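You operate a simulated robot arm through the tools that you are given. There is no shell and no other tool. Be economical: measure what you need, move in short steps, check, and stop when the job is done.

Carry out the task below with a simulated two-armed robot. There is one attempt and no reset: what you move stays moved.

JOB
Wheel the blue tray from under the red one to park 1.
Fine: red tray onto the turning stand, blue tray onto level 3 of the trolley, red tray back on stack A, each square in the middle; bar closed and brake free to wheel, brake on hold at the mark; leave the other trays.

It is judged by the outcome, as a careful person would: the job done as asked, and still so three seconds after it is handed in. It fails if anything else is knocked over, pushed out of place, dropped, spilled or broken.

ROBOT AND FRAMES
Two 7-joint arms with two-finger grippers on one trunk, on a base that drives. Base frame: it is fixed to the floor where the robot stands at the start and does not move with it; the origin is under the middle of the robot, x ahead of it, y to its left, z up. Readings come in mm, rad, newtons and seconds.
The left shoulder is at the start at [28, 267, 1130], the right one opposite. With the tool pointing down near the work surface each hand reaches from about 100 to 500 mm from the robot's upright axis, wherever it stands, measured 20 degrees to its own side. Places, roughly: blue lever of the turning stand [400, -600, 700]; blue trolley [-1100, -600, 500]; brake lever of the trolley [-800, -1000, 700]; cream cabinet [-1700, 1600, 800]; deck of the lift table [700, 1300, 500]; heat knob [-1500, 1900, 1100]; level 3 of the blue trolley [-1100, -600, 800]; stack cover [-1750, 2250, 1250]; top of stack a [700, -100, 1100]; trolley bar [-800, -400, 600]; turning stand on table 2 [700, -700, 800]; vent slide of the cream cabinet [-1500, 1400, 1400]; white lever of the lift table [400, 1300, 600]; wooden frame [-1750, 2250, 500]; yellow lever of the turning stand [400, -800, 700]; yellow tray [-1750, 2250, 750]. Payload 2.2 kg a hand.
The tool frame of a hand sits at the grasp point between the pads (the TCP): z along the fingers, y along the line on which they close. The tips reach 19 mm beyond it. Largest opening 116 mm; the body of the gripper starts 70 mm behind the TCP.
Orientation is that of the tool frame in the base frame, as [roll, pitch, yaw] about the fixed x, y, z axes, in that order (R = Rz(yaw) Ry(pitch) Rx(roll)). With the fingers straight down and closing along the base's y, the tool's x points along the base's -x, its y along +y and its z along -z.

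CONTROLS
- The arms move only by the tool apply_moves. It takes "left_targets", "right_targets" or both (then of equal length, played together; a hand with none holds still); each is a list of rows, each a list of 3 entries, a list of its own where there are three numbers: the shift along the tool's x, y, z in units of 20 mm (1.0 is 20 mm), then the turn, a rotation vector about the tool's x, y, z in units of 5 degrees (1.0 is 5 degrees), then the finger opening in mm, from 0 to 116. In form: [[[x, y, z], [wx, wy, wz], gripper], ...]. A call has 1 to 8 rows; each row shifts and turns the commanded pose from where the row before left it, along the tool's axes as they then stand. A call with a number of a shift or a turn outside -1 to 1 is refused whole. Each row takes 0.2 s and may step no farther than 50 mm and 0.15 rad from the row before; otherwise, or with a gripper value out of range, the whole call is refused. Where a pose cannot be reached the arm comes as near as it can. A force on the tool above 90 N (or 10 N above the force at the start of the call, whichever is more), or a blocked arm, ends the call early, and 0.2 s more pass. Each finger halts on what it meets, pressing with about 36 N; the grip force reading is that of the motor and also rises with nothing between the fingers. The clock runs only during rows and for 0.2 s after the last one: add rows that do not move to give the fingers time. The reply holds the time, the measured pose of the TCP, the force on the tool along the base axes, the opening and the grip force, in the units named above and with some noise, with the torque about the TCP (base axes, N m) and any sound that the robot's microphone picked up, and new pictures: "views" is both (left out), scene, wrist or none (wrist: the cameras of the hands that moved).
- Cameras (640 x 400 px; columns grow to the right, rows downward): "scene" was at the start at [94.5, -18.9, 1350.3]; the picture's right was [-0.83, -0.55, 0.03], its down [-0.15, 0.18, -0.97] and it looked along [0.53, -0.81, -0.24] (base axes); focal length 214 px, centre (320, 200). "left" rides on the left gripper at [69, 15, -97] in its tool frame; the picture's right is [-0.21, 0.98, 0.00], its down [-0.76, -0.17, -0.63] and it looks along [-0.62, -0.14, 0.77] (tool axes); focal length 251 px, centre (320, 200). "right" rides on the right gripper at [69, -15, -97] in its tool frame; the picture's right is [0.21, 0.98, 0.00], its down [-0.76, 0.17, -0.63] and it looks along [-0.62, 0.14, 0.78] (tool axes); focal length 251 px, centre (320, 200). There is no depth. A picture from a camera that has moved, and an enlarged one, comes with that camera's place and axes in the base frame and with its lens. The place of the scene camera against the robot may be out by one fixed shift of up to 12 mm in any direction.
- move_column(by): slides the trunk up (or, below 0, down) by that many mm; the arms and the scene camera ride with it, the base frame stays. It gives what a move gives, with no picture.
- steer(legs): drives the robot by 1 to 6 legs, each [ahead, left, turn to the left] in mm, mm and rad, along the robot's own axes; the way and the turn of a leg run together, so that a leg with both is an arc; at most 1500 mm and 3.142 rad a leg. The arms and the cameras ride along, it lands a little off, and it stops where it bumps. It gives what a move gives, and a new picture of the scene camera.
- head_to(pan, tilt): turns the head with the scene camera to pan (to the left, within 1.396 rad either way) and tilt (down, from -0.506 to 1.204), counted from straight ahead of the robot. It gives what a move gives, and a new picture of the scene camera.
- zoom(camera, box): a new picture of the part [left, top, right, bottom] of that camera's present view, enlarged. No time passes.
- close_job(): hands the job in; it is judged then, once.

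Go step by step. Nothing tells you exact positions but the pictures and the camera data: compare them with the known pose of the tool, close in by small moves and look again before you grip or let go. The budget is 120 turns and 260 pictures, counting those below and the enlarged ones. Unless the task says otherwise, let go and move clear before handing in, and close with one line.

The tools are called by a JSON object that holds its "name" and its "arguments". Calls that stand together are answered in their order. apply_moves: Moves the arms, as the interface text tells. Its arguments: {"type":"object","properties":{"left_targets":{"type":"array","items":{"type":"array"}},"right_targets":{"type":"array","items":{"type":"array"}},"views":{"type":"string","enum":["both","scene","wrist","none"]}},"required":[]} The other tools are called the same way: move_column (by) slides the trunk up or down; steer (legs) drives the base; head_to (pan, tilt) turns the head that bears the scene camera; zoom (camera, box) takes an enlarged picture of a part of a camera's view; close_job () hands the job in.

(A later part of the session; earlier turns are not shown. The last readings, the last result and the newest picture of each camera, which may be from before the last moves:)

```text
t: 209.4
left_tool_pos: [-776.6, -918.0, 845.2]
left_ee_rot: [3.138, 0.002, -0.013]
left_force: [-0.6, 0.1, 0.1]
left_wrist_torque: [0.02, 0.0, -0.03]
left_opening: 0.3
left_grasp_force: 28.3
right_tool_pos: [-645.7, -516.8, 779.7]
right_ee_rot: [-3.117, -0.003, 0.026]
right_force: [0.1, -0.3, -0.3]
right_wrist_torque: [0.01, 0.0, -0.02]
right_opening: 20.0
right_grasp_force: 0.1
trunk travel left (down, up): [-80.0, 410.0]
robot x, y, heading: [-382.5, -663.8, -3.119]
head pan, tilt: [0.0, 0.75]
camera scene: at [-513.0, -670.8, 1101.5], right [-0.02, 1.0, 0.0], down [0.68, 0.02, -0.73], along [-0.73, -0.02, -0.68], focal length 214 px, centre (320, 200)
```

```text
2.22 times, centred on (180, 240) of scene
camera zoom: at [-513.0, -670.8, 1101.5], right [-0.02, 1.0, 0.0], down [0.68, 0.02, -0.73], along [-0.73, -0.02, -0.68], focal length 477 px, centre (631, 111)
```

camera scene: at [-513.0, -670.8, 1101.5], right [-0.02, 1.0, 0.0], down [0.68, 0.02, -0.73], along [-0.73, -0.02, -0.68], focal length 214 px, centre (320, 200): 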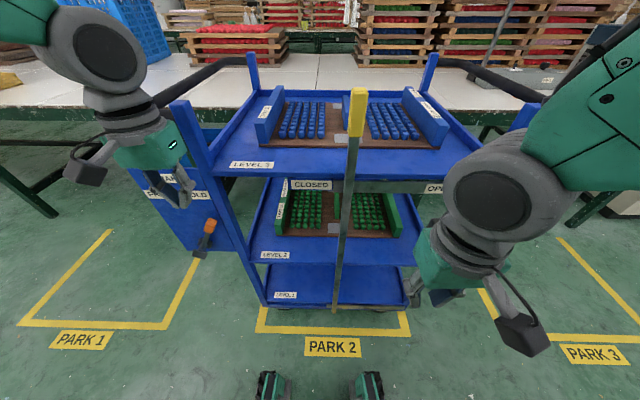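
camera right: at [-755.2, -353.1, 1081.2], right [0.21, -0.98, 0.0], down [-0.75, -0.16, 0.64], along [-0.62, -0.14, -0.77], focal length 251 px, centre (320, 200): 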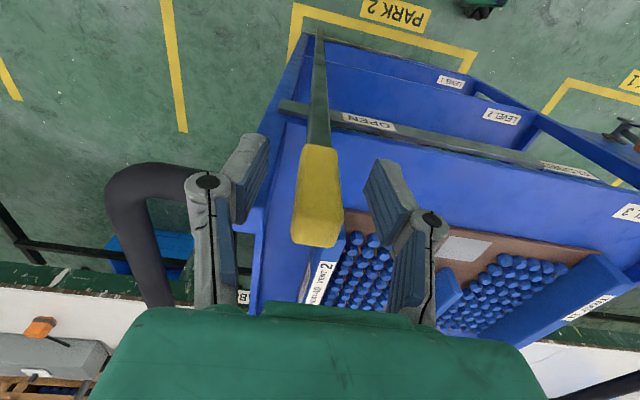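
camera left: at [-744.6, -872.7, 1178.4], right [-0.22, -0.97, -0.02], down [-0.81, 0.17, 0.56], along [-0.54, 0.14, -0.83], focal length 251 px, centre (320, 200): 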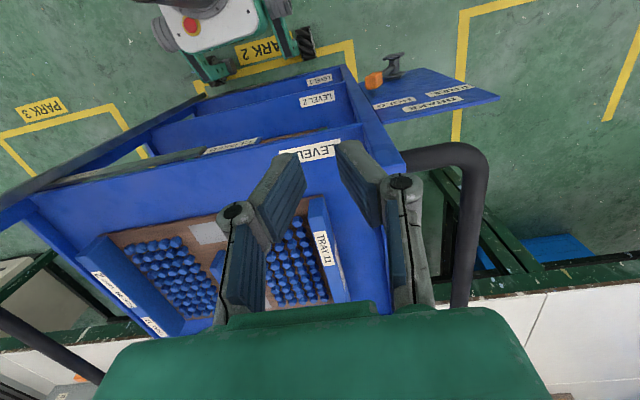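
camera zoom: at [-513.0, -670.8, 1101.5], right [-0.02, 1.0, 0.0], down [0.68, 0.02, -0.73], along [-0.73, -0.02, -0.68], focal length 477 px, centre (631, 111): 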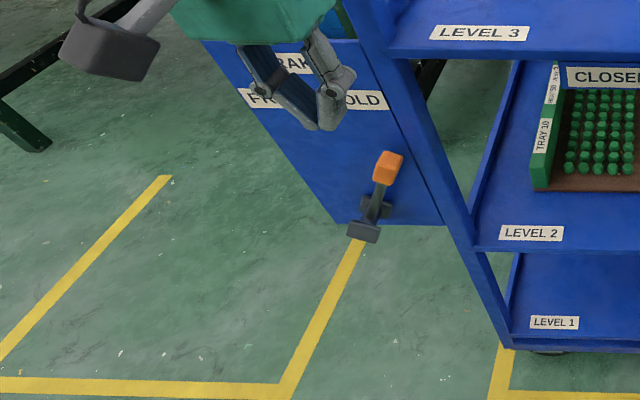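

Knob ≈(-836,-941,704), close beside the post. I'll tilt the left hand 40° so that its fingers point forward-down, then place the closed fingers just right of the knob.

{"name": "apply_moves", "arguments": {"left_targets": [[[0, 0, 0], [0, -1, 0], 0], [[0, 0, 0], [0, -1, 0], 0], [[0, 0, 0], [0, -1, 0], 0], [[0, 0, 0], [0, -1, 0], 0], [[0, 0, 0], [0, -1, 0], 0], [[0, 0, 0], [0, -1, 0], 0], [[0, 0, 0], [0, -1, 0], 0], [[0, 0, 0], [0, -1, 0], 0]], "views": "none"}}

{"name": "apply_moves", "arguments": {"left_targets": [[[0.35, -0.2, 0.8], [0, 0, 0], 0], [[0.35, -0.2, 0.8], [0, 0, 0], 0], [[0.35, -0.2, 0.8], [0, 0, 0], 0], [[0.35, -0.2, 0.8], [0, 0, 0], 0], [[0.35, -0.2, 0.8], [0, 0, 0], 0], [[0.35, 0, 0.8], [0, 0, 0], 0], [[0, 0, 0], [0, 0, 0], 0], [[0, 0, 0], [0, 0, 0], 0]], "views": "wrist"}}

{"name": "zoom", "arguments": {"camera": "scene", "box": [60, 150, 300, 330]}}

```text
t: 211.2
left_tool_pos: [-797.4, -916.7, 853.5]
left_ee_rot: [3.138, 0.701, -0.015]
left_force: [0.3, -0.4, 0.1]
left_wrist_torque: [-0.01, -0.05, 0.0]
left_opening: 0.1
left_grasp_force: 28.4
left hand out of reach, approached as far as the arm can: row 7, 8
right_tool_pos: [-643.7, -517.6, 780.0]
right_ee_rot: [-3.116, -0.002, 0.03]
right_force: [-0.1, 0.3, 0.7]
right_wrist_torque: [-0.02, -0.02, -0.02]
right_opening: 19.6
right_grasp_force: 0.0
trunk travel left (down, up): [-80.0, 410.0]
robot x, y, heading: [-383.7, -667.3, -3.117]
head pan, tilt: [0.0, 0.75]
```

```text
t: 213.0
left_tool_pos: [-826.8, -894.5, 752.6]
left_ee_rot: [3.136, 0.702, -0.017]
left_force: [0.4, -0.5, 0.1]
left_wrist_torque: [0.01, 0.02, 0.02]
left_opening: 0.0
left_grasp_force: 27.8
right_tool_pos: [-645.1, -517.6, 779.8]
right_ee_rot: [-3.116, 0.002, 0.026]
right_force: [0.0, 1.1, 0.3]
right_wrist_torque: [-0.01, -0.02, 0.01]
right_opening: 19.9
right_grasp_force: 0.0
trunk travel left (down, up): [-80.0, 410.0]
robot x, y, heading: [-383.0, -665.7, -3.121]
head pan, tilt: [0.0, 0.75]
camera left: at [-712.0, -911.3, 781.2], right [-0.18, -0.97, 0.14], down [-0.17, 0.17, 0.97], along [-0.97, 0.15, -0.19], focal length 251 px, centre (320, 200)
```

left: 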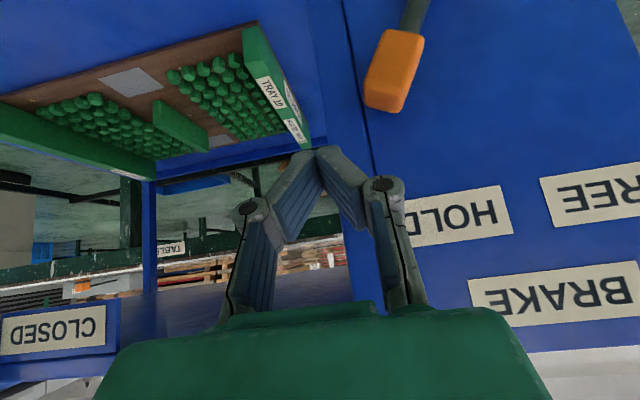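

```text
2.22 times, centred on (180, 240) of scene
camera zoom: at [-512.3, -671.4, 1101.6], right [-0.02, 1.0, 0.0], down [0.68, 0.02, -0.73], along [-0.73, -0.02, -0.68], focal length 477 px, centre (631, 111)
```

zoom: 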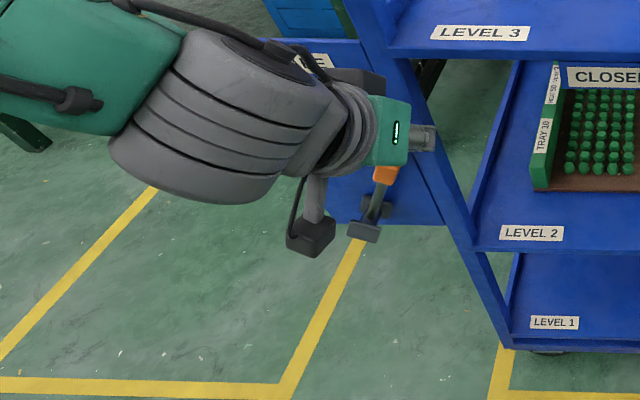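

Lower next to the knob, then push toward FREE.

{"name": "apply_moves", "arguments": {"left_targets": [[[0.6, 0, 0.6], [0, 0, 0], 0], [[0.6, 0, 0.6], [0, 0, 0], 0], [[0.55, 0, 0.65], [0, 0, 0], 0], [[0, 0, 0], [0, 0, 0], 0], [[0, 0, 0], [0, 0, 0], 0]], "views": "wrist"}}

```text
t: 214.2
left_tool_pos: [-824.2, -895.3, 701.4]
left_ee_rot: [3.137, 0.701, -0.016]
left_force: [-0.5, -0.4, 0.4]
left_wrist_torque: [-0.03, -0.02, 0.01]
left_opening: 0.0
left_grasp_force: 28.7
right_tool_pos: [-644.7, -517.0, 780.3]
right_ee_rot: [-3.114, 0.0, 0.027]
right_force: [1.0, -0.5, -0.6]
right_wrist_torque: [-0.03, -0.01, -0.01]
right_opening: 20.1
right_grasp_force: 0.1
trunk travel left (down, up): [-80.0, 410.0]
robot x, y, heading: [-385.1, -668.0, -3.114]
head pan, tilt: [0.0, 0.75]
camera left: at [-709.1, -911.4, 729.8], right [-0.18, -0.97, 0.14], down [-0.17, 0.17, 0.97], along [-0.97, 0.15, -0.19], focal length 251 px, centre (320, 200)
```

left: 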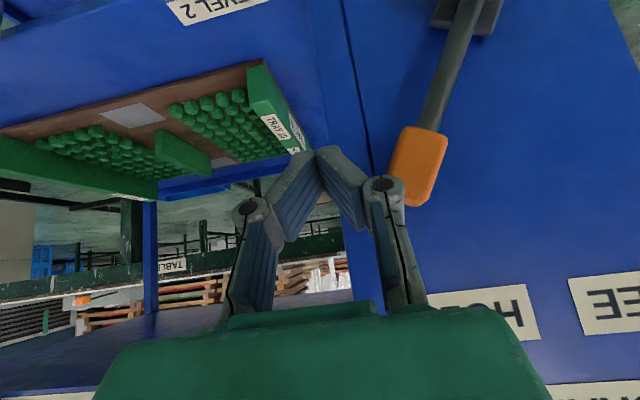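

{"name": "apply_moves", "arguments": {"left_targets": [[[0, 0.8, 0], [0, 0, 0], 0], [[0, 0.8, 0], [0, 0, 0], 0], [[0, 0.8, 0], [0, 0, 0], 0], [[0, 0.8, 0], [0, 0, 0], 0], [[0, 0.8, 0], [0, 0, 0], 0], [[0, 0.8, 0], [0, 0, 0], 0], [[0, 0.8, 0], [0, 0, 0], 0], [[0, 0, 0], [0, 0, 0], 0]], "views": "both"}}

```text
t: 216.0
left_tool_pos: [-826.5, -1007.9, 701.9]
left_ee_rot: [3.136, 0.701, -0.017]
left_force: [-0.4, 0.2, 0.3]
left_wrist_torque: [0.01, -0.02, 0.0]
left_opening: 0.2
left_grasp_force: 28.4
right_tool_pos: [-644.3, -516.3, 779.7]
right_ee_rot: [-3.115, 0.0, 0.025]
right_force: [0.3, -0.3, 0.1]
right_wrist_torque: [0.04, -0.02, 0.05]
right_opening: 19.6
right_grasp_force: 0.1
trunk travel left (down, up): [-80.0, 410.0]
robot x, y, heading: [-385.3, -667.5, -3.12]
head pan, tilt: [0.0, 0.75]
camera scene: at [-512.0, -672.6, 1101.6], right [-0.02, 1.0, 0.0], down [0.68, 0.02, -0.73], along [-0.73, -0.02, -0.68], focal length 214 px, centre (320, 200)
camera left: at [-711.0, -1024.3, 730.7], right [-0.18, -0.97, 0.14], down [-0.17, 0.17, 0.97], along [-0.97, 0.15, -0.19], focal length 251 px, centre (320, 200)
```

scene: 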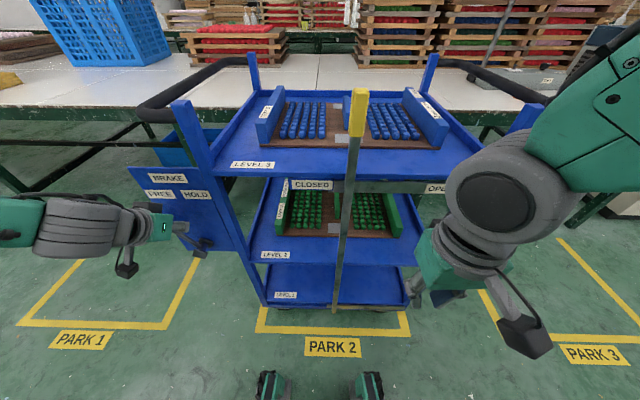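
left: 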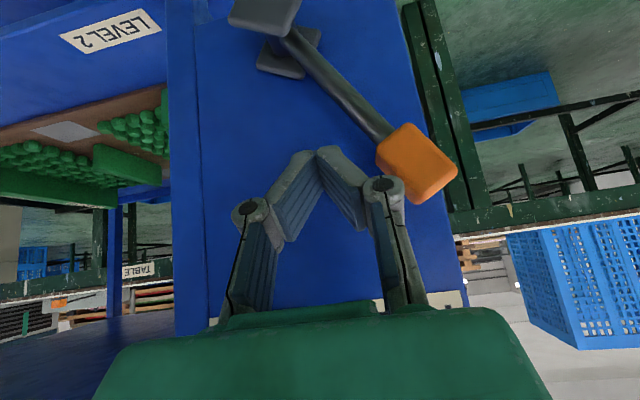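

Lever has swung to the FREE side. Withdraw the left hand and raise the column so I can bring the right hand over the +y crossbar.

{"name": "apply_moves", "arguments": {"left_targets": [[[0, -0.5, -0.5], [0, 0, 0], 0], [[0, 0, -1], [0, 0.5, 0], 0], [[0, 0, -1], [0, 1, 0], 0], [[0, 0, -1], [0, 1, 0], 0], [[0, 0, -1], [0, 1, 0], 0], [[0.5, 0, -1], [0, 1, 0], 0], [[0.5, 0, -1], [0, 1, 0], 0], [[0.5, 0, -1], [0, 1, 0], 0]], "right_targets": [[[-0.5, 0, 0], [0.1, 0, 0], 60], [[-1, 0, 0], [0.1, 0, 0], 80], [[-1, 0, 0], [0.1, 0, 0], 80], [[-1, 0, -0.2], [0, 0, 0], 80], [[-1, 0, -0.2], [0, 0, 0], 80], [[-1, 0, -0.2], [0, 0, 0], 80], [[-0.5, 0, 0], [0, 0, 0], 80], [[0, 0, 0], [0, 0, 0], 80]], "views": "none"}}

{"name": "move_column", "arguments": {"by": 320}}

{"name": "steer", "arguments": {"legs": [[0, -275, 0]]}}

{"name": "zoom", "arguments": {"camera": "scene", "box": [60, 180, 300, 330]}}

```text
t: 217.8
left_tool_pos: [-724.5, -997.7, 824.4]
left_ee_rot: [3.137, 0.134, -0.015]
left_force: [-0.3, -0.3, 0.6]
left_wrist_torque: [-0.02, 0.02, 0.02]
left_opening: 0.3
left_grasp_force: 28.1
right_tool_pos: [-764.1, -520.6, 790.5]
right_ee_rot: [-3.09, 0.0, 0.027]
right_force: [0.0, 0.3, 0.9]
right_wrist_torque: [-0.01, -0.03, 0.0]
right_opening: 80.0
right_grasp_force: 0.2
trunk travel left (down, up): [-80.0, 410.0]
robot x, y, heading: [-385.1, -664.8, -3.12]
head pan, tilt: [0.0, 0.75]
```

```text
t: 221.0
left_tool_pos: [-726.0, -997.6, 1143.2]
left_ee_rot: [3.139, 0.135, -0.015]
left_force: [0.2, -1.2, 0.2]
left_wrist_torque: [-0.01, 0.0, -0.01]
left_opening: 0.0
left_grasp_force: 29.1
right_tool_pos: [-764.8, -522.4, 1111.4]
right_ee_rot: [-3.091, 0.001, 0.028]
right_force: [0.3, -1.7, 0.8]
right_wrist_torque: [0.02, 0.0, 0.01]
right_opening: 79.9
right_grasp_force: 0.0
trunk travel left (down, up): [-400.0, 90.0]
robot x, y, heading: [-382.1, -666.5, -3.118]
head pan, tilt: [0.0, 0.75]
```

```text
t: 223.0
left_tool_pos: [-731.4, -729.0, 1139.2]
left_ee_rot: [-3.133, 0.137, -0.015]
left_force: [0.2, 0.2, -0.1]
left_wrist_torque: [0.0, 0.01, -0.04]
left_opening: 0.0
left_grasp_force: 28.4
right_tool_pos: [-769.3, -252.8, 1113.3]
right_ee_rot: [-3.076, 0.001, 0.023]
right_force: [-0.1, -0.4, 0.5]
right_wrist_torque: [0.05, 0.0, -0.01]
right_opening: 79.7
right_grasp_force: 0.0
trunk travel left (down, up): [-400.0, 90.0]
robot x, y, heading: [-392.1, -388.5, -3.124]
head pan, tilt: [0.0, 0.75]
camera scene: at [-518.1, -401.2, 1421.6], right [-0.02, 1.0, 0.01], down [0.68, 0.02, -0.73], along [-0.73, -0.01, -0.68], focal length 214 px, centre (320, 200)
```

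scene: 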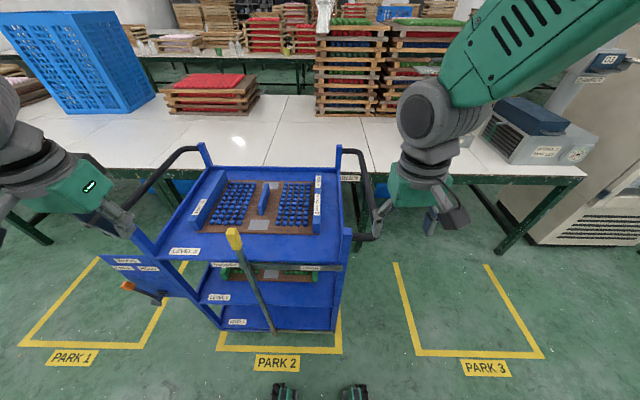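

```text
2.67 times, centred on (180, 255) of scene
camera zoom: at [-518.1, -401.2, 1421.6], right [-0.02, 1.0, 0.01], down [0.68, 0.02, -0.73], along [-0.73, -0.01, -0.68], focal length 572 px, centre (693, 53)
```

zoom: 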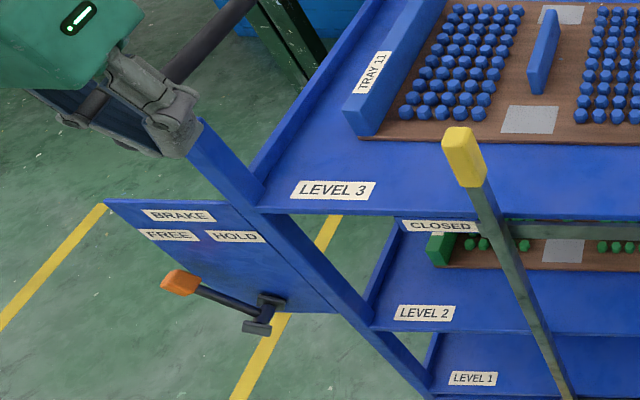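

Brake is clearly at FREE. Drive forward and look down at the crossbar with the right camera.

{"name": "steer", "arguments": {"legs": [[150, 0, 0]]}}

{"name": "apply_moves", "arguments": {"right_targets": [[[-1, 0, 0], [-0.3, 0, 0.1], 80], [[-1, 0, 0], [-0.3, 0, 0.1], 80], [[-1, 0, 0], [0, 0, 0.1], 80], [[-1, 0, 0], [0, 0, 0], 80], [[-1, 0, 0], [0, 0, 0], 80], [[-1, 0, 0], [0, 0, 0], 80], [[-1, 0, 0], [0, 0, 0], 80], [[0, 0, 0], [0, 0, 0], 80]], "views": "both"}}

```text
t: 224.3
left_tool_pos: [-880.1, -708.5, 1146.7]
left_ee_rot: [3.131, 0.136, -0.02]
left_force: [-0.3, -0.2, 0.2]
left_wrist_torque: [0.01, -0.03, 0.0]
left_opening: 0.1
left_grasp_force: 28.1
right_tool_pos: [-916.4, -230.3, 1111.8]
right_ee_rot: [-3.096, 0.003, 0.021]
right_force: [0.1, 0.1, 0.3]
right_wrist_torque: [-0.04, -0.01, -0.01]
right_opening: 79.9
right_grasp_force: 0.1
trunk travel left (down, up): [-400.0, 90.0]
robot x, y, heading: [-537.5, -389.0, -3.127]
head pan, tilt: [0.0, 0.75]
camera scene: at [-666.6, -384.8, 1421.9], right [-0.02, 1.0, 0.0], down [0.68, 0.01, -0.73], along [-0.73, -0.02, -0.68], focal length 214 px, centre (320, 200)
```

scene: 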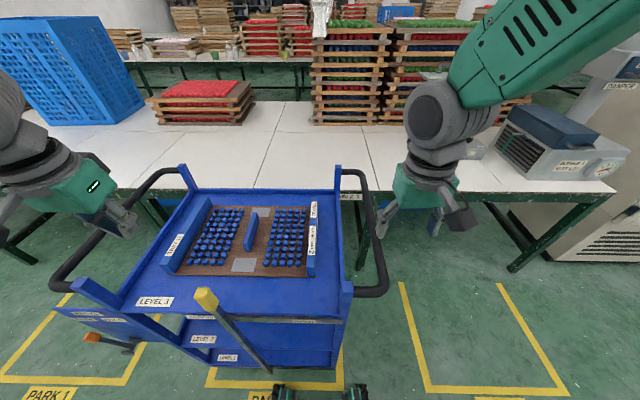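

```text
t: 226.1
left_tool_pos: [-879.3, -705.7, 1147.4]
left_ee_rot: [3.126, 0.138, -0.022]
left_force: [-0.3, 0.9, -0.6]
left_wrist_torque: [0.0, -0.01, -0.01]
left_opening: 0.0
left_grasp_force: 28.9
right_tool_pos: [-1055.8, -229.5, 1112.1]
right_ee_rot: [3.134, 0.004, -0.005]
right_force: [-0.7, 1.7, -0.3]
right_wrist_torque: [0.0, 0.02, -0.02]
right_opening: 80.2
right_grasp_force: 0.0
trunk travel left (down, up): [-400.0, 90.0]
robot x, y, heading: [-540.8, -385.5, -3.124]
head pan, tilt: [0.0, 0.75]
camera scene: at [-669.5, -388.0, 1421.6], right [-0.02, 1.0, 0.0], down [0.68, 0.01, -0.73], along [-0.73, -0.01, -0.68], focal length 214 px, centre (320, 200)
camera right: at [-986.9, -213.1, 1208.0], right [0.21, -0.98, 0.01], down [-0.76, -0.16, 0.64], along [-0.62, -0.14, -0.77], focal length 251 px, centre (320, 200)
```

scene: 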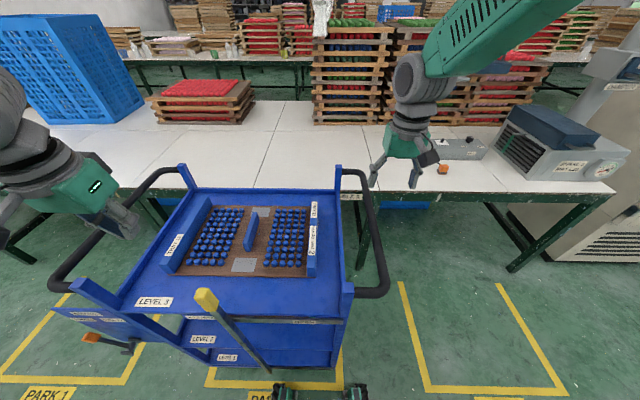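
right: 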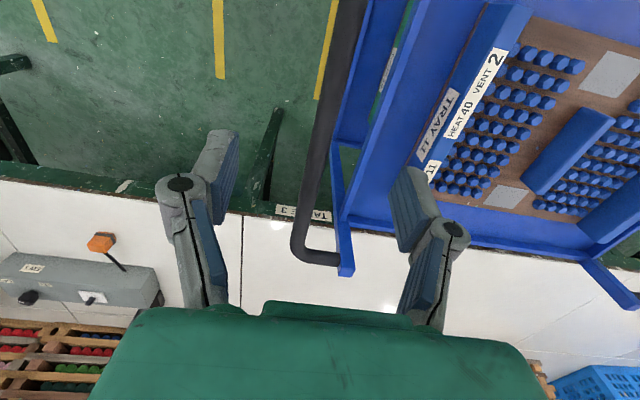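

Crossbar at y≈-239, z≈975. Move to its middle (x≈-1110) and descend around it.

{"name": "apply_moves", "arguments": {"right_targets": [[[-0.9, 0.25, 0], [0, 0, 0], 76], [[-0.9, 0.25, 0], [0, 0, 0], 76], [[-0.9, 0, 0], [0, 0, 0], 76], [[0, 0, 1], [0, 0, 0], 76], [[0, 0, 1], [0, 0, 0], 76], [[0, 0, 0.8], [0, 0, 0], 76], [[0, 0, 0], [0, 0, 0], 76], [[0, 0, 0], [0, 0, 0], 76]], "views": "wrist"}}

{"name": "zoom", "arguments": {"camera": "scene", "box": [320, 120, 460, 310]}}

```text
t: 227.9
left_tool_pos: [-878.9, -707.5, 1147.2]
left_ee_rot: [3.129, 0.136, -0.022]
left_force: [-0.6, -1.2, -0.1]
left_wrist_torque: [0.0, -0.02, 0.01]
left_opening: 0.2
left_grasp_force: 28.9
right_tool_pos: [-1111.4, -241.5, 1056.3]
right_ee_rot: [3.134, 0.005, -0.004]
right_force: [-0.7, 0.2, 0.3]
right_wrist_torque: [-0.03, -0.01, -0.01]
right_opening: 75.9
right_grasp_force: 0.1
trunk travel left (down, up): [-400.0, 90.0]
robot x, y, heading: [-538.4, -383.4, -3.123]
head pan, tilt: [0.0, 0.75]
camera right: at [-1042.3, -224.8, 1151.3], right [0.21, -0.98, 0.01], down [-0.76, -0.16, 0.64], along [-0.62, -0.14, -0.77], focal length 251 px, centre (320, 200)
```

right: 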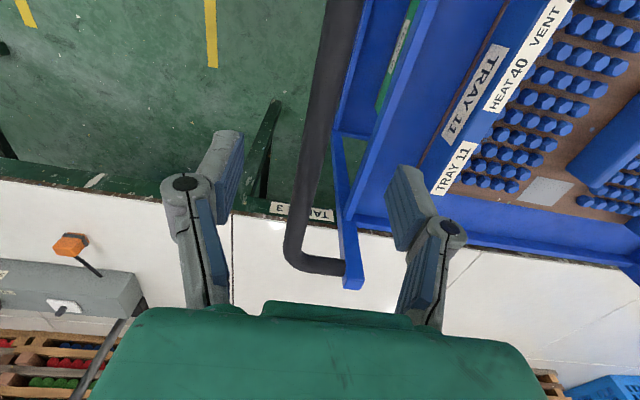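

```text
2.11 times, centred on (390, 215) of scene
camera zoom: at [-670.2, -390.3, 1421.5], right [-0.02, 1.0, 0.0], down [0.68, 0.01, -0.73], along [-0.73, -0.01, -0.68], focal length 452 px, centre (173, 168)
```

zoom: 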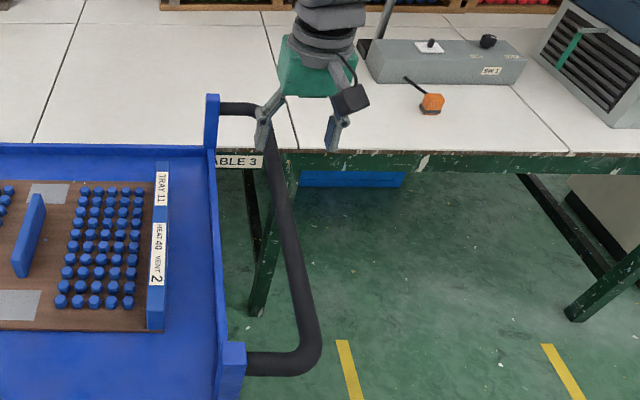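

{"name": "apply_moves", "arguments": {"right_targets": [[[0, 0, 0.8], [0, 0, 0], 76], [[0, 0, 0.8], [0, 0, 0], 76], [[0, 0, 0.8], [0, 0, 0], 76], [[0, 0, 0.8], [0, 0, 0], 76], [[0, 0, 0.7], [0, 0, 0], 76], [[0, 0, 0], [0, 0, 0], 76], [[0, 0, 0], [0, 0, 0], 76]], "views": "wrist"}}

{"name": "zoom", "arguments": {"camera": "scene", "box": [320, 120, 460, 310]}}

```text
t: 229.5
left_tool_pos: [-880.0, -719.6, 1143.2]
left_ee_rot: [3.139, 0.136, -0.019]
left_force: [0.9, 0.0, -0.2]
left_wrist_torque: [0.0, 0.0, 0.02]
left_opening: 0.0
left_grasp_force: 28.4
right_tool_pos: [-1110.2, -252.4, 977.8]
right_ee_rot: [-3.137, 0.003, -0.005]
right_force: [-0.2, -0.3, -0.9]
right_wrist_torque: [0.04, 0.01, 0.01]
right_opening: 76.0
right_grasp_force: 0.1
trunk travel left (down, up): [-400.0, 90.0]
robot x, y, heading: [-542.6, -388.3, -3.123]
head pan, tilt: [0.0, 0.75]
camera right: at [-1041.4, -238.0, 1074.4], right [0.21, -0.98, 0.0], down [-0.75, -0.17, 0.63], along [-0.62, -0.13, -0.77], focal length 251 px, centre (320, 200)
```

right: 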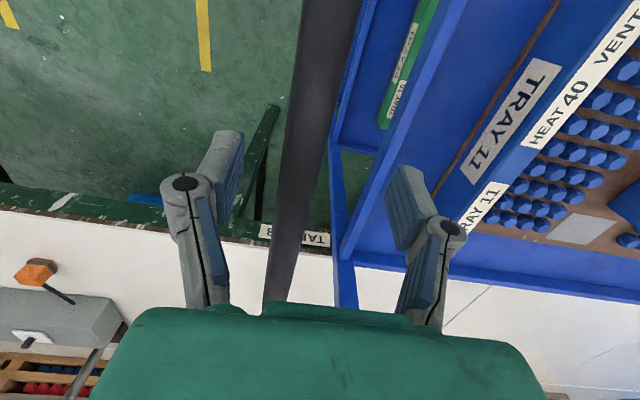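

```text
2.11 times, centred on (390, 215) of scene
camera zoom: at [-670.0, -402.7, 1421.4], right [-0.02, 1.0, 0.01], down [0.68, 0.02, -0.73], along [-0.73, -0.01, -0.68], focal length 452 px, centre (173, 168)
```

zoom: 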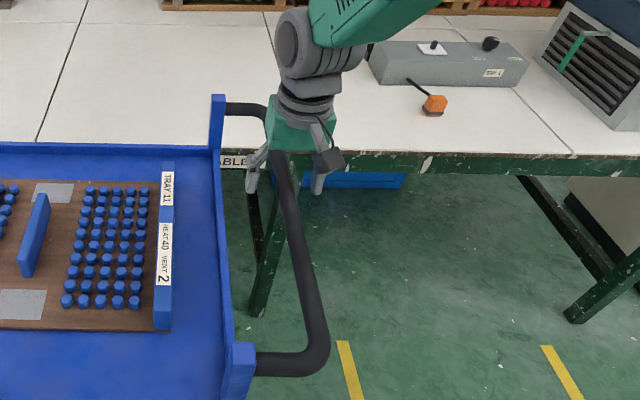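

Pipe is between the fingers. Grip it.

{"name": "apply_moves", "arguments": {"right_targets": [[[0, -0.2, 0], [0, 0, 0], 60], [[0, 0, 0], [0, 0, 0], 45], [[0, 0, 0], [0, 0, 0], 20], [[0, 0, 0], [0, 0, 0], 0], [[0, 0, 0], [0, 0, 0], 0], [[0, 0, 0], [0, 0, 0], 0]], "views": "scene"}}

```text
t: 230.9
left_tool_pos: [-879.5, -708.3, 1146.6]
left_ee_rot: [3.133, 0.138, -0.021]
left_force: [0.0, -0.5, 0.9]
left_wrist_torque: [-0.02, 0.06, 0.01]
left_opening: 0.0
left_grasp_force: 28.9
right_tool_pos: [-1110.8, -240.1, 977.4]
right_ee_rot: [3.137, 0.004, -0.005]
right_force: [0.0, 0.4, 0.3]
right_wrist_torque: [-0.02, -0.01, 0.03]
right_opening: 0.0
right_grasp_force: 28.8
trunk travel left (down, up): [-400.0, 90.0]
robot x, y, heading: [-541.6, -385.4, -3.128]
head pan, tilt: [0.0, 0.75]
camera scene: at [-670.3, -385.4, 1421.5], right [-0.02, 1.0, 0.0], down [0.68, 0.01, -0.73], along [-0.73, -0.01, -0.68], focal length 214 px, centre (320, 200)
```

scene: 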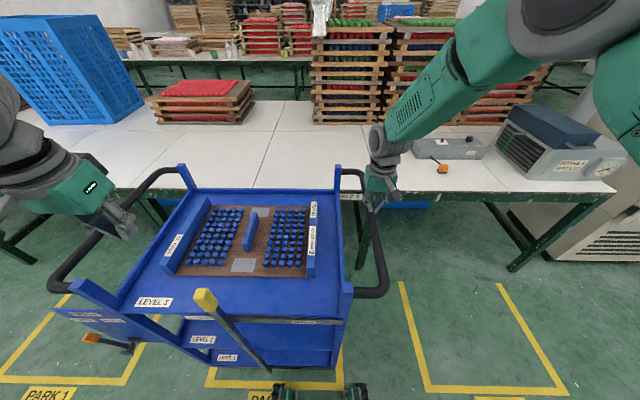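

The pipe is lower than I judged. Reopen, go deeper and retry.

{"name": "apply_moves", "arguments": {"right_targets": [[[0, 0.1, 0], [0, 0, 0], 30], [[0, 0, 0], [0, 0, 0], 60], [[0, 0, 0], [0, 0, 0], 76], [[0, 0, 0.7], [0, 0, 0], 76], [[0, 0, 0.7], [0, 0, 0], 76], [[0, 0, 0.7], [0, 0, 0], 76], [[0, 0, 0], [0, 0, 0], 76], [[0, 0, 0], [0, 0, 0], 76]], "views": "wrist"}}

{"name": "zoom", "arguments": {"camera": "scene", "box": [340, 150, 420, 250]}}

```text
t: 232.7
left_tool_pos: [-880.1, -710.1, 1146.7]
left_ee_rot: [3.132, 0.139, -0.022]
left_force: [1.1, -0.4, 0.1]
left_wrist_torque: [-0.01, -0.01, 0.01]
left_opening: 0.0
left_grasp_force: 28.1
right_tool_pos: [-1110.6, -242.3, 935.8]
right_ee_rot: [3.139, 0.003, -0.005]
right_force: [1.0, 0.5, 0.7]
right_wrist_torque: [-0.04, 0.0, -0.04]
right_opening: 76.2
right_grasp_force: 0.1
trunk travel left (down, up): [-400.0, 90.0]
robot x, y, heading: [-543.5, -387.9, -3.126]
head pan, tilt: [0.0, 0.75]
camera right: at [-1041.4, -227.5, 1032.3], right [0.21, -0.98, 0.0], down [-0.76, -0.16, 0.64], along [-0.62, -0.14, -0.77], focal length 251 px, centre (320, 200)
```

right: 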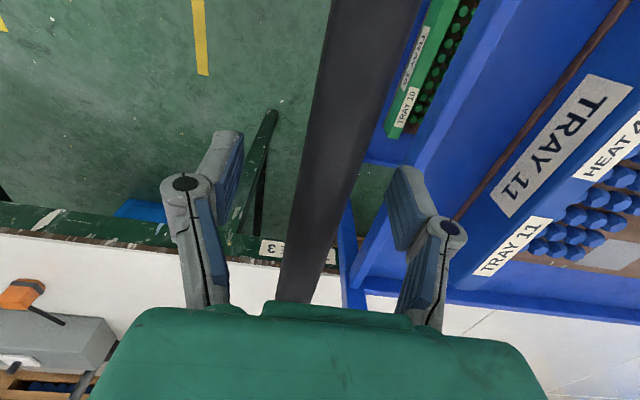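

```text
4.00 times, centred on (380, 200) of scene
camera zoom: at [-670.4, -388.1, 1421.5], right [-0.02, 1.0, 0.0], down [0.68, 0.01, -0.73], along [-0.73, -0.01, -0.68], focal length 858 px, centre (80, 200)
```

zoom: 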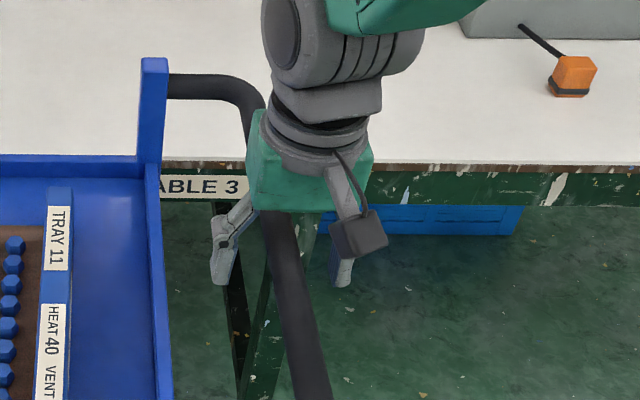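

{"name": "apply_moves", "arguments": {"right_targets": [[[0, 0.25, 0.4], [0, 0, 0], 76], [[0, 0, 0.6], [0, 0, 0], 76], [[0, 0, 0.6], [0, 0, 0], 76], [[0, 0, 0.6], [0, 0, 0], 76], [[0, 0, 0], [0, 0, 0], 76], [[0, 0, 0], [0, 0, 0], 60], [[0, 0, 0], [0, 0, 0], 45], [[0, 0, 0], [0, 0, 0], 40]], "views": "wrist"}}

{"name": "apply_moves", "arguments": {"right_targets": [[[0, 0, 0], [0, 0, 0], 20], [[0, 0, 0], [0, 0, 0], 0], [[0, 0, 0], [0, 0, 0], 0], [[0, 0, 0], [0, 0, 0], 0]], "views": "none"}}

```text
t: 234.5
left_tool_pos: [-879.3, -712.3, 1144.9]
left_ee_rot: [3.134, 0.138, -0.021]
left_force: [-1.1, 0.2, 0.2]
left_wrist_torque: [-0.02, -0.02, 0.02]
left_opening: 0.2
left_grasp_force: 28.9
right_tool_pos: [-1109.7, -250.4, 892.3]
right_ee_rot: [3.139, 0.003, -0.006]
right_force: [0.7, -0.6, -0.2]
right_wrist_torque: [0.02, 0.0, -0.01]
right_opening: 40.2
right_grasp_force: 0.1
trunk travel left (down, up): [-400.0, 90.0]
robot x, y, heading: [-543.3, -386.6, -3.125]
head pan, tilt: [0.0, 0.75]
camera right: at [-1041.4, -234.1, 988.5], right [0.21, -0.98, 0.0], down [-0.76, -0.16, 0.64], along [-0.62, -0.13, -0.77], focal length 251 px, centre (320, 200)
```

right: 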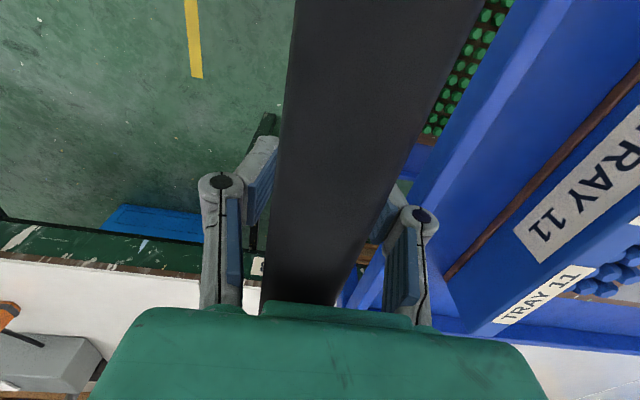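

```text
t: 235.5
left_tool_pos: [-879.1, -712.9, 1145.7]
left_ee_rot: [3.135, 0.138, -0.022]
left_force: [0.4, -0.1, 0.5]
left_wrist_torque: [0.01, 0.04, -0.04]
left_opening: 0.2
left_grasp_force: 29.3
right_tool_pos: [-1112.0, -251.7, 892.9]
right_ee_rot: [3.141, 0.001, -0.006]
right_force: [0.3, -0.2, 0.4]
right_wrist_torque: [-0.01, 0.01, -0.01]
right_opening: 0.0
right_grasp_force: 28.1
trunk travel left (down, up): [-400.0, 90.0]
robot x, y, heading: [-539.9, -390.3, -3.123]
head pan, tilt: [0.0, 0.75]
```

{"name": "zoom", "arguments": {"camera": "right", "box": [0, 0, 640, 400]}}

{"name": "zoom", "arguments": {"camera": "scene", "box": [340, 150, 420, 250]}}

```text
1.00 times, centred on (320, 200) of right (not enlarged: the box is as wide or as high as the picture)
camera zoom: at [-1041.6, -235.4, 988.7], right [0.21, -0.98, 0.0], down [-0.76, -0.16, 0.64], along [-0.62, -0.13, -0.77], focal length 251 px, centre (320, 200)
```

zoom: 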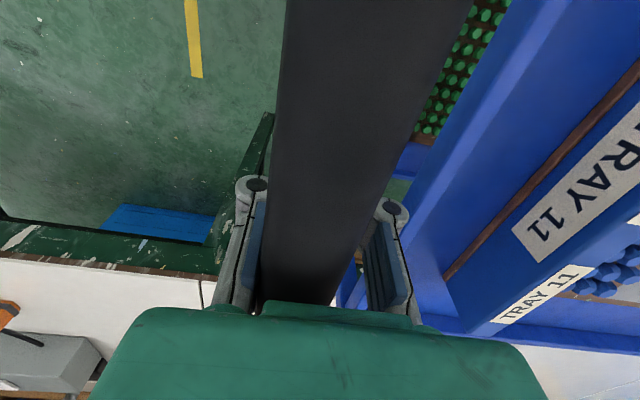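

```text
4.00 times, centred on (380, 200) of scene
camera zoom: at [-670.4, -392.8, 1421.5], right [-0.02, 1.0, 0.0], down [0.68, 0.01, -0.73], along [-0.73, -0.01, -0.68], focal length 858 px, centre (80, 200)
```

zoom: 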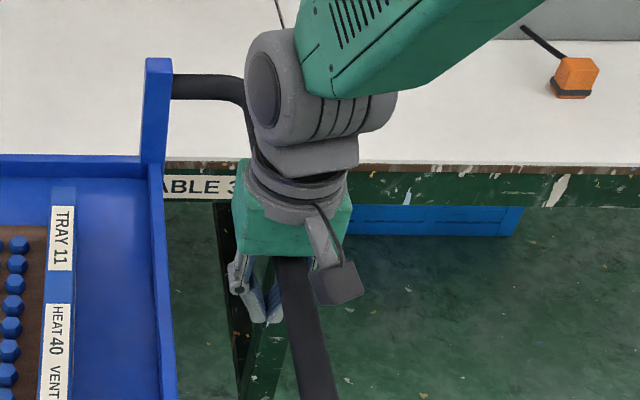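

The fingers have now passed beneath the pipe; its height is ≈ 928. Open, raise 36 mm, and grip again.

{"name": "apply_moves", "arguments": {"right_targets": [[[0, 0, 0], [0, 0, 0], 30], [[0, 0, 0], [0, 0, 0], 60], [[0, 0, 0], [0, 0, 0], 76], [[0, 0, -0.6], [0, 0, 0], 76], [[0, 0, -0.6], [0, 0, 0], 76], [[0, 0, -0.6], [0, 0, 0], 76], [[0, 0, 0], [0, 0, 0], 76], [[0, 0, 0], [0, 0, 0], 76]], "views": "none"}}

{"name": "apply_moves", "arguments": {"right_targets": [[[0, 0, 0], [0, 0, 0], 60], [[0, 0, 0], [0, 0, 0], 40], [[0, 0, 0], [0, 0, 0], 20], [[0, 0, 0], [0, 0, 0], 0], [[0, 0, 0], [0, 0, 0], 0], [[0, 0, 0], [0, 0, 0], 0]], "views": "wrist"}}

```text
t: 237.3
left_tool_pos: [-880.2, -713.8, 1145.5]
left_ee_rot: [3.136, 0.137, -0.021]
left_force: [0.0, -0.4, -0.9]
left_wrist_torque: [0.02, -0.05, -0.02]
left_opening: 0.2
left_grasp_force: 28.4
right_tool_pos: [-1112.0, -249.9, 929.8]
right_ee_rot: [3.139, 0.003, -0.006]
right_force: [-0.3, 0.9, 0.2]
right_wrist_torque: [-0.01, 0.0, 0.01]
right_opening: 75.7
right_grasp_force: 0.0
trunk travel left (down, up): [-400.0, 90.0]
robot x, y, heading: [-540.8, -382.5, -3.124]
head pan, tilt: [0.0, 0.75]
```

```text
t: 238.7
left_tool_pos: [-881.4, -710.0, 1145.3]
left_ee_rot: [3.133, 0.135, -0.02]
left_force: [1.3, 0.0, -0.5]
left_wrist_torque: [0.02, 0.02, 0.0]
left_opening: 0.1
left_grasp_force: 28.2
right_tool_pos: [-1111.9, -247.1, 928.8]
right_ee_rot: [3.14, -0.002, -0.004]
right_force: [1.1, 12.9, -16.2]
right_wrist_torque: [-0.18, -0.25, 0.28]
right_opening: 6.2
right_grasp_force: 31.9
trunk travel left (down, up): [-400.0, 90.0]
robot x, y, heading: [-539.4, -383.6, -3.129]
head pan, tilt: [0.0, 0.75]
camera right: at [-1042.2, -231.3, 1023.9], right [0.21, -0.98, 0.0], down [-0.76, -0.16, 0.63], along [-0.62, -0.14, -0.77], focal length 251 px, centre (320, 200)
```

right: 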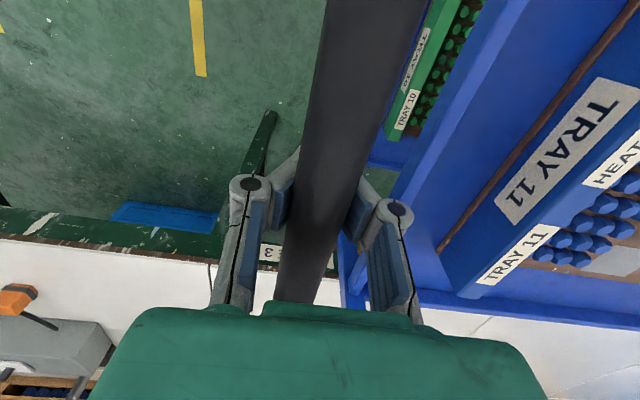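

{"name": "apply_moves", "arguments": {"right_targets": [[[0, 0, 0], [0, 0, 0], 30], [[0, 0, 0], [0, 0, 0], 60], [[0, 0, -0.4], [0, 0, 0], 60], [[0, 0, -0.4], [0, 0, 0], 60], [[0, 0, 0], [0, 0, 0], 60], [[0, 0, 0], [0, 0, 0], 40], [[0, 0, 0], [0, 0, 0], 20], [[0, 0, 0], [0, 0, 0], 0]], "views": "none"}}

{"name": "apply_moves", "arguments": {"right_targets": [[[0, 0, 0], [0, 0, 0], 0], [[0, 0, 0], [0, 0, 0], 0]], "views": "both"}}

```text
t: 240.5
left_tool_pos: [-879.8, -710.3, 1146.0]
left_ee_rot: [3.133, 0.138, -0.022]
left_force: [0.8, 0.0, 0.0]
left_wrist_torque: [0.01, 0.0, -0.01]
left_opening: 0.1
left_grasp_force: 29.1
right_tool_pos: [-1111.7, -248.0, 944.3]
right_ee_rot: [3.137, 0.003, -0.004]
right_force: [-0.5, 10.2, -3.0]
right_wrist_torque: [-0.08, -0.16, 0.21]
right_opening: 16.9
right_grasp_force: 42.3
trunk travel left (down, up): [-400.0, 90.0]
robot x, y, heading: [-543.2, -386.0, -3.124]
head pan, tilt: [0.0, 0.75]
```

```text
t: 241.1
left_tool_pos: [-880.5, -709.9, 1146.5]
left_ee_rot: [3.133, 0.138, -0.021]
left_force: [1.0, 0.1, 0.3]
left_wrist_torque: [-0.03, 0.0, 0.01]
left_opening: 0.0
left_grasp_force: 28.4
right_tool_pos: [-1112.7, -248.0, 944.9]
right_ee_rot: [3.139, 0.002, -0.006]
right_force: [0.3, 12.4, -6.4]
right_wrist_torque: [0.12, 0.1, 0.24]
right_opening: 16.9
right_grasp_force: 42.1
trunk travel left (down, up): [-400.0, 90.0]
robot x, y, heading: [-542.6, -387.1, -3.126]
head pan, tilt: [0.0, 0.75]
camera scene: at [-671.3, -387.2, 1421.3], right [-0.02, 1.0, 0.0], down [0.69, 0.01, -0.73], along [-0.73, -0.01, -0.69], focal length 214 px, centre (320, 200)
camera right: at [-1042.8, -232.1, 1041.0], right [0.21, -0.98, 0.0], down [-0.76, -0.16, 0.63], along [-0.62, -0.14, -0.77], focal length 251 px, centre (320, 200)
```

scene: 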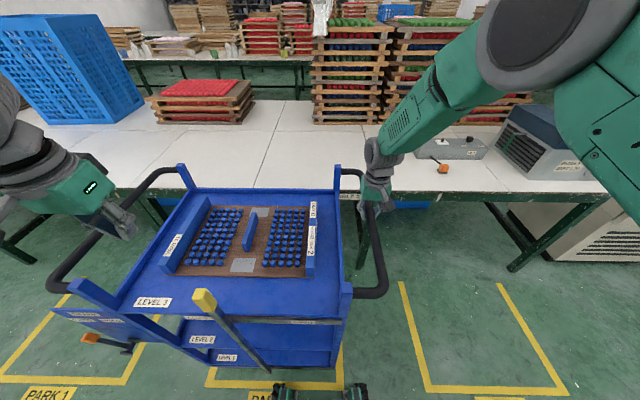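
right: 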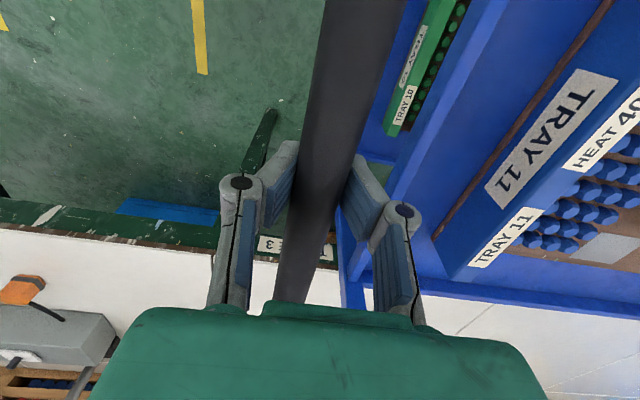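

{"name": "apply_moves", "arguments": {"right_targets": [[[0, 0, 0], [0, 0, 0], 40], [[0, 0, 0], [0, 0, 0], 50], [[0, 0.1, -0.4], [0, 0, 0], 50], [[0, 0, 0], [0, 0, 0], 50], [[0, 0, 0], [0, 0, 0], 20], [[0, 0, 0], [0, 0, 0], 0], [[0, 0, 0], [0, 0, 0], 0], [[0, 0, 0], [0, 0, 0], 0]], "views": "none"}}

{"name": "zoom", "arguments": {"camera": "scene", "box": [60, 180, 400, 400]}}

```text
t: 242.9
left_tool_pos: [-880.1, -708.8, 1145.3]
left_ee_rot: [3.133, 0.138, -0.019]
left_force: [-0.1, 0.3, 0.0]
left_wrist_torque: [-0.01, 0.02, -0.01]
left_opening: 0.1
left_grasp_force: 29.0
right_tool_pos: [-1110.7, -251.7, 953.1]
right_ee_rot: [3.138, 0.001, -0.007]
right_force: [0.7, 13.7, -0.2]
right_wrist_torque: [0.19, -0.64, 0.11]
right_opening: 21.2
right_grasp_force: 44.8
trunk travel left (down, up): [-400.0, 90.0]
robot x, y, heading: [-538.5, -385.0, -3.12]
head pan, tilt: [0.0, 0.75]
```

```text
1.82 times, centred on (230, 290) of scene
camera zoom: at [-670.3, -387.2, 1421.5], right [-0.02, 1.0, 0.0], down [0.68, 0.01, -0.73], along [-0.73, -0.01, -0.68], focal length 390 px, centre (484, 36)
```

zoom: 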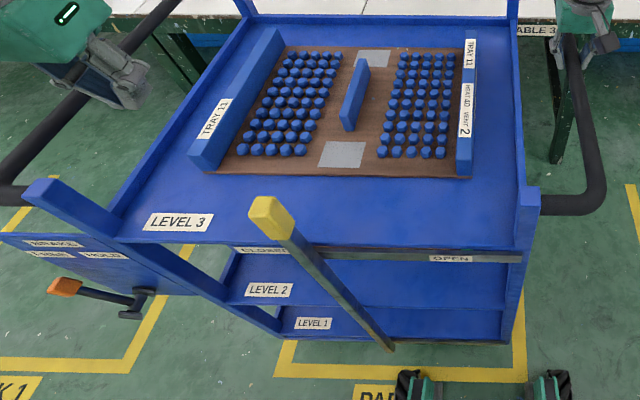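

Solid grip on the crossbar. Test-drive 300 mm to the left (-y).

{"name": "steer", "arguments": {"legs": [[6, 300, 0]]}}

```text
t: 244.9
left_tool_pos: [-881.6, -1012.9, 1142.4]
left_ee_rot: [3.14, 0.138, -0.019]
left_force: [0.7, 0.7, 1.2]
left_wrist_torque: [-0.01, -0.01, 0.0]
left_opening: 0.0
left_grasp_force: 28.4
right_tool_pos: [-1110.6, -556.9, 950.9]
right_ee_rot: [3.137, -0.003, -0.002]
right_force: [10.7, -28.1, -23.8]
right_wrist_torque: [0.13, 0.52, 0.07]
right_opening: 20.6
right_grasp_force: 45.5
trunk travel left (down, up): [-400.0, 90.0]
robot x, y, heading: [-541.4, -679.5, -3.12]
head pan, tilt: [0.0, 0.75]
camera scene: at [-674.2, -700.3, 1420.7], right [-0.02, 1.0, 0.01], down [0.69, 0.02, -0.73], along [-0.73, 0.0, -0.69], focal length 214 px, centre (320, 200)
```

scene: 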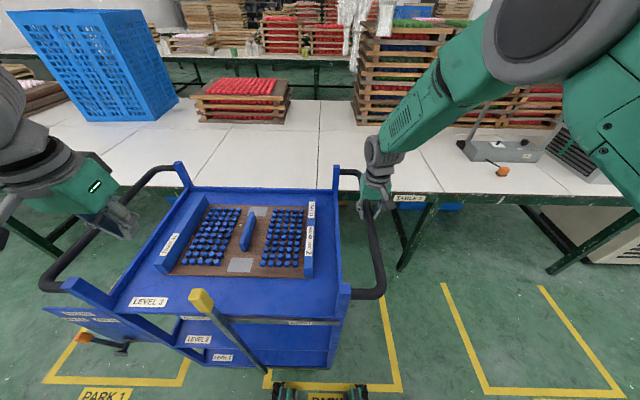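

The trolley follows nicely. Continue.

{"name": "steer", "arguments": {"legs": [[8, 400, 0]]}}

{"name": "steer", "arguments": {"legs": [[7, 370, 0]]}}

{"name": "head_to", "arguments": {"pan": 0.35, "tilt": 0.95}}

```text
t: 247.4
left_tool_pos: [-873.2, -1349.7, 1159.4]
left_ee_rot: [3.089, 0.142, -0.016]
left_force: [-1.4, -0.5, 0.7]
left_wrist_torque: [0.06, -0.09, -0.04]
left_opening: 0.0
left_grasp_force: 28.2
right_tool_pos: [-1110.2, -897.9, 950.4]
right_ee_rot: [3.101, 0.001, 0.004]
right_force: [-8.3, 29.6, -7.4]
right_wrist_torque: [0.05, -1.13, 0.17]
right_opening: 19.8
right_grasp_force: 44.5
trunk travel left (down, up): [-400.0, 90.0]
robot x, y, heading: [-542.8, -1062.3, -3.112]
head pan, tilt: [0.0, 0.75]
camera scene: at [-675.8, -1032.0, 1421.0], right [-0.03, 1.0, -0.03], down [0.69, 0.0, -0.73], along [-0.73, -0.04, -0.69], focal length 214 px, centre (320, 200)
```

scene: 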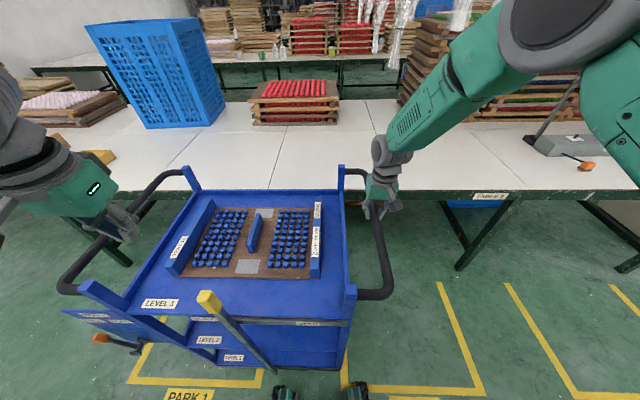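

```text
t: 249.8
left_tool_pos: [-865.2, -1734.3, 1157.0]
left_ee_rot: [3.102, 0.145, -0.019]
left_force: [-0.3, -0.7, -0.5]
left_wrist_torque: [0.05, -0.04, 0.0]
left_opening: 0.3
left_grasp_force: 28.4
right_tool_pos: [-1104.2, -1269.1, 955.7]
right_ee_rot: [3.127, 0.007, 0.001]
right_force: [-12.6, 37.7, -11.0]
right_wrist_torque: [0.27, -0.55, 0.33]
right_opening: 22.8
right_grasp_force: 44.7
trunk travel left (down, up): [-400.0, 90.0]
robot x, y, heading: [-542.3, -1439.3, -3.11]
head pan, tilt: [0.0, 0.75]
camera scene: at [-672.3, -1410.7, 1421.1], right [-0.03, 1.0, -0.02], down [0.69, 0.0, -0.73], along [-0.73, -0.03, -0.69], focal length 214 px, centre (320, 200)
```

scene: 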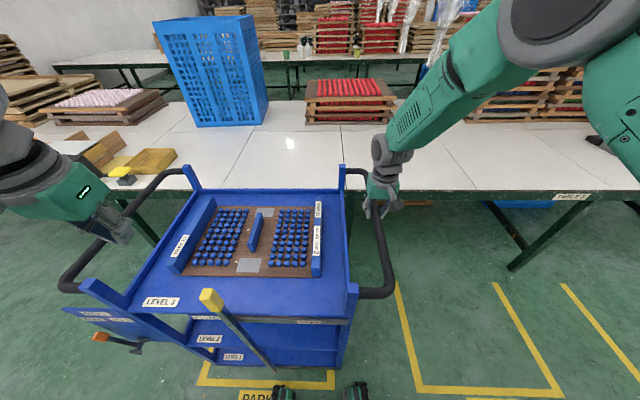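

```text
t: 250.6
left_tool_pos: [-863.4, -1741.9, 1154.3]
left_ee_rot: [3.112, 0.148, -0.02]
left_force: [0.3, -0.3, 0.5]
left_wrist_torque: [0.01, -0.05, -0.01]
left_opening: 0.0
left_grasp_force: 28.5
right_tool_pos: [-1102.7, -1273.6, 957.6]
right_ee_rot: [-3.14, 0.005, -0.001]
right_force: [-16.3, 1.8, -37.0]
right_wrist_torque: [0.16, -0.68, 0.39]
right_opening: 24.2
right_grasp_force: 44.8
trunk travel left (down, up): [-400.0, 90.0]
robot x, y, heading: [-539.8, -1429.1, -3.109]
head pan, tilt: [0.351, 0.949]
camera scene: at [-663.2, -1454.0, 1405.2], right [-0.37, 0.93, -0.01], down [0.76, 0.3, -0.58], along [-0.53, -0.22, -0.82], focal length 214 px, centre (320, 200)
```

scene: 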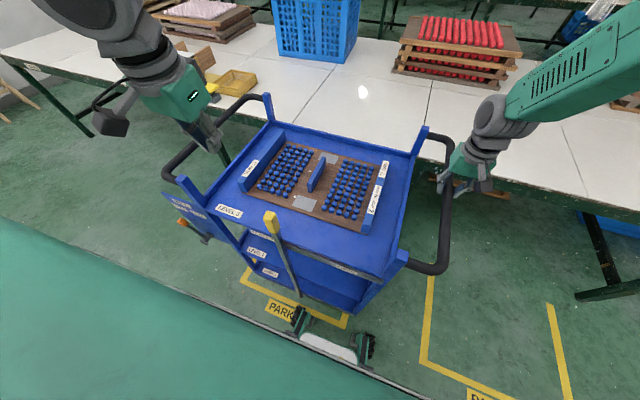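

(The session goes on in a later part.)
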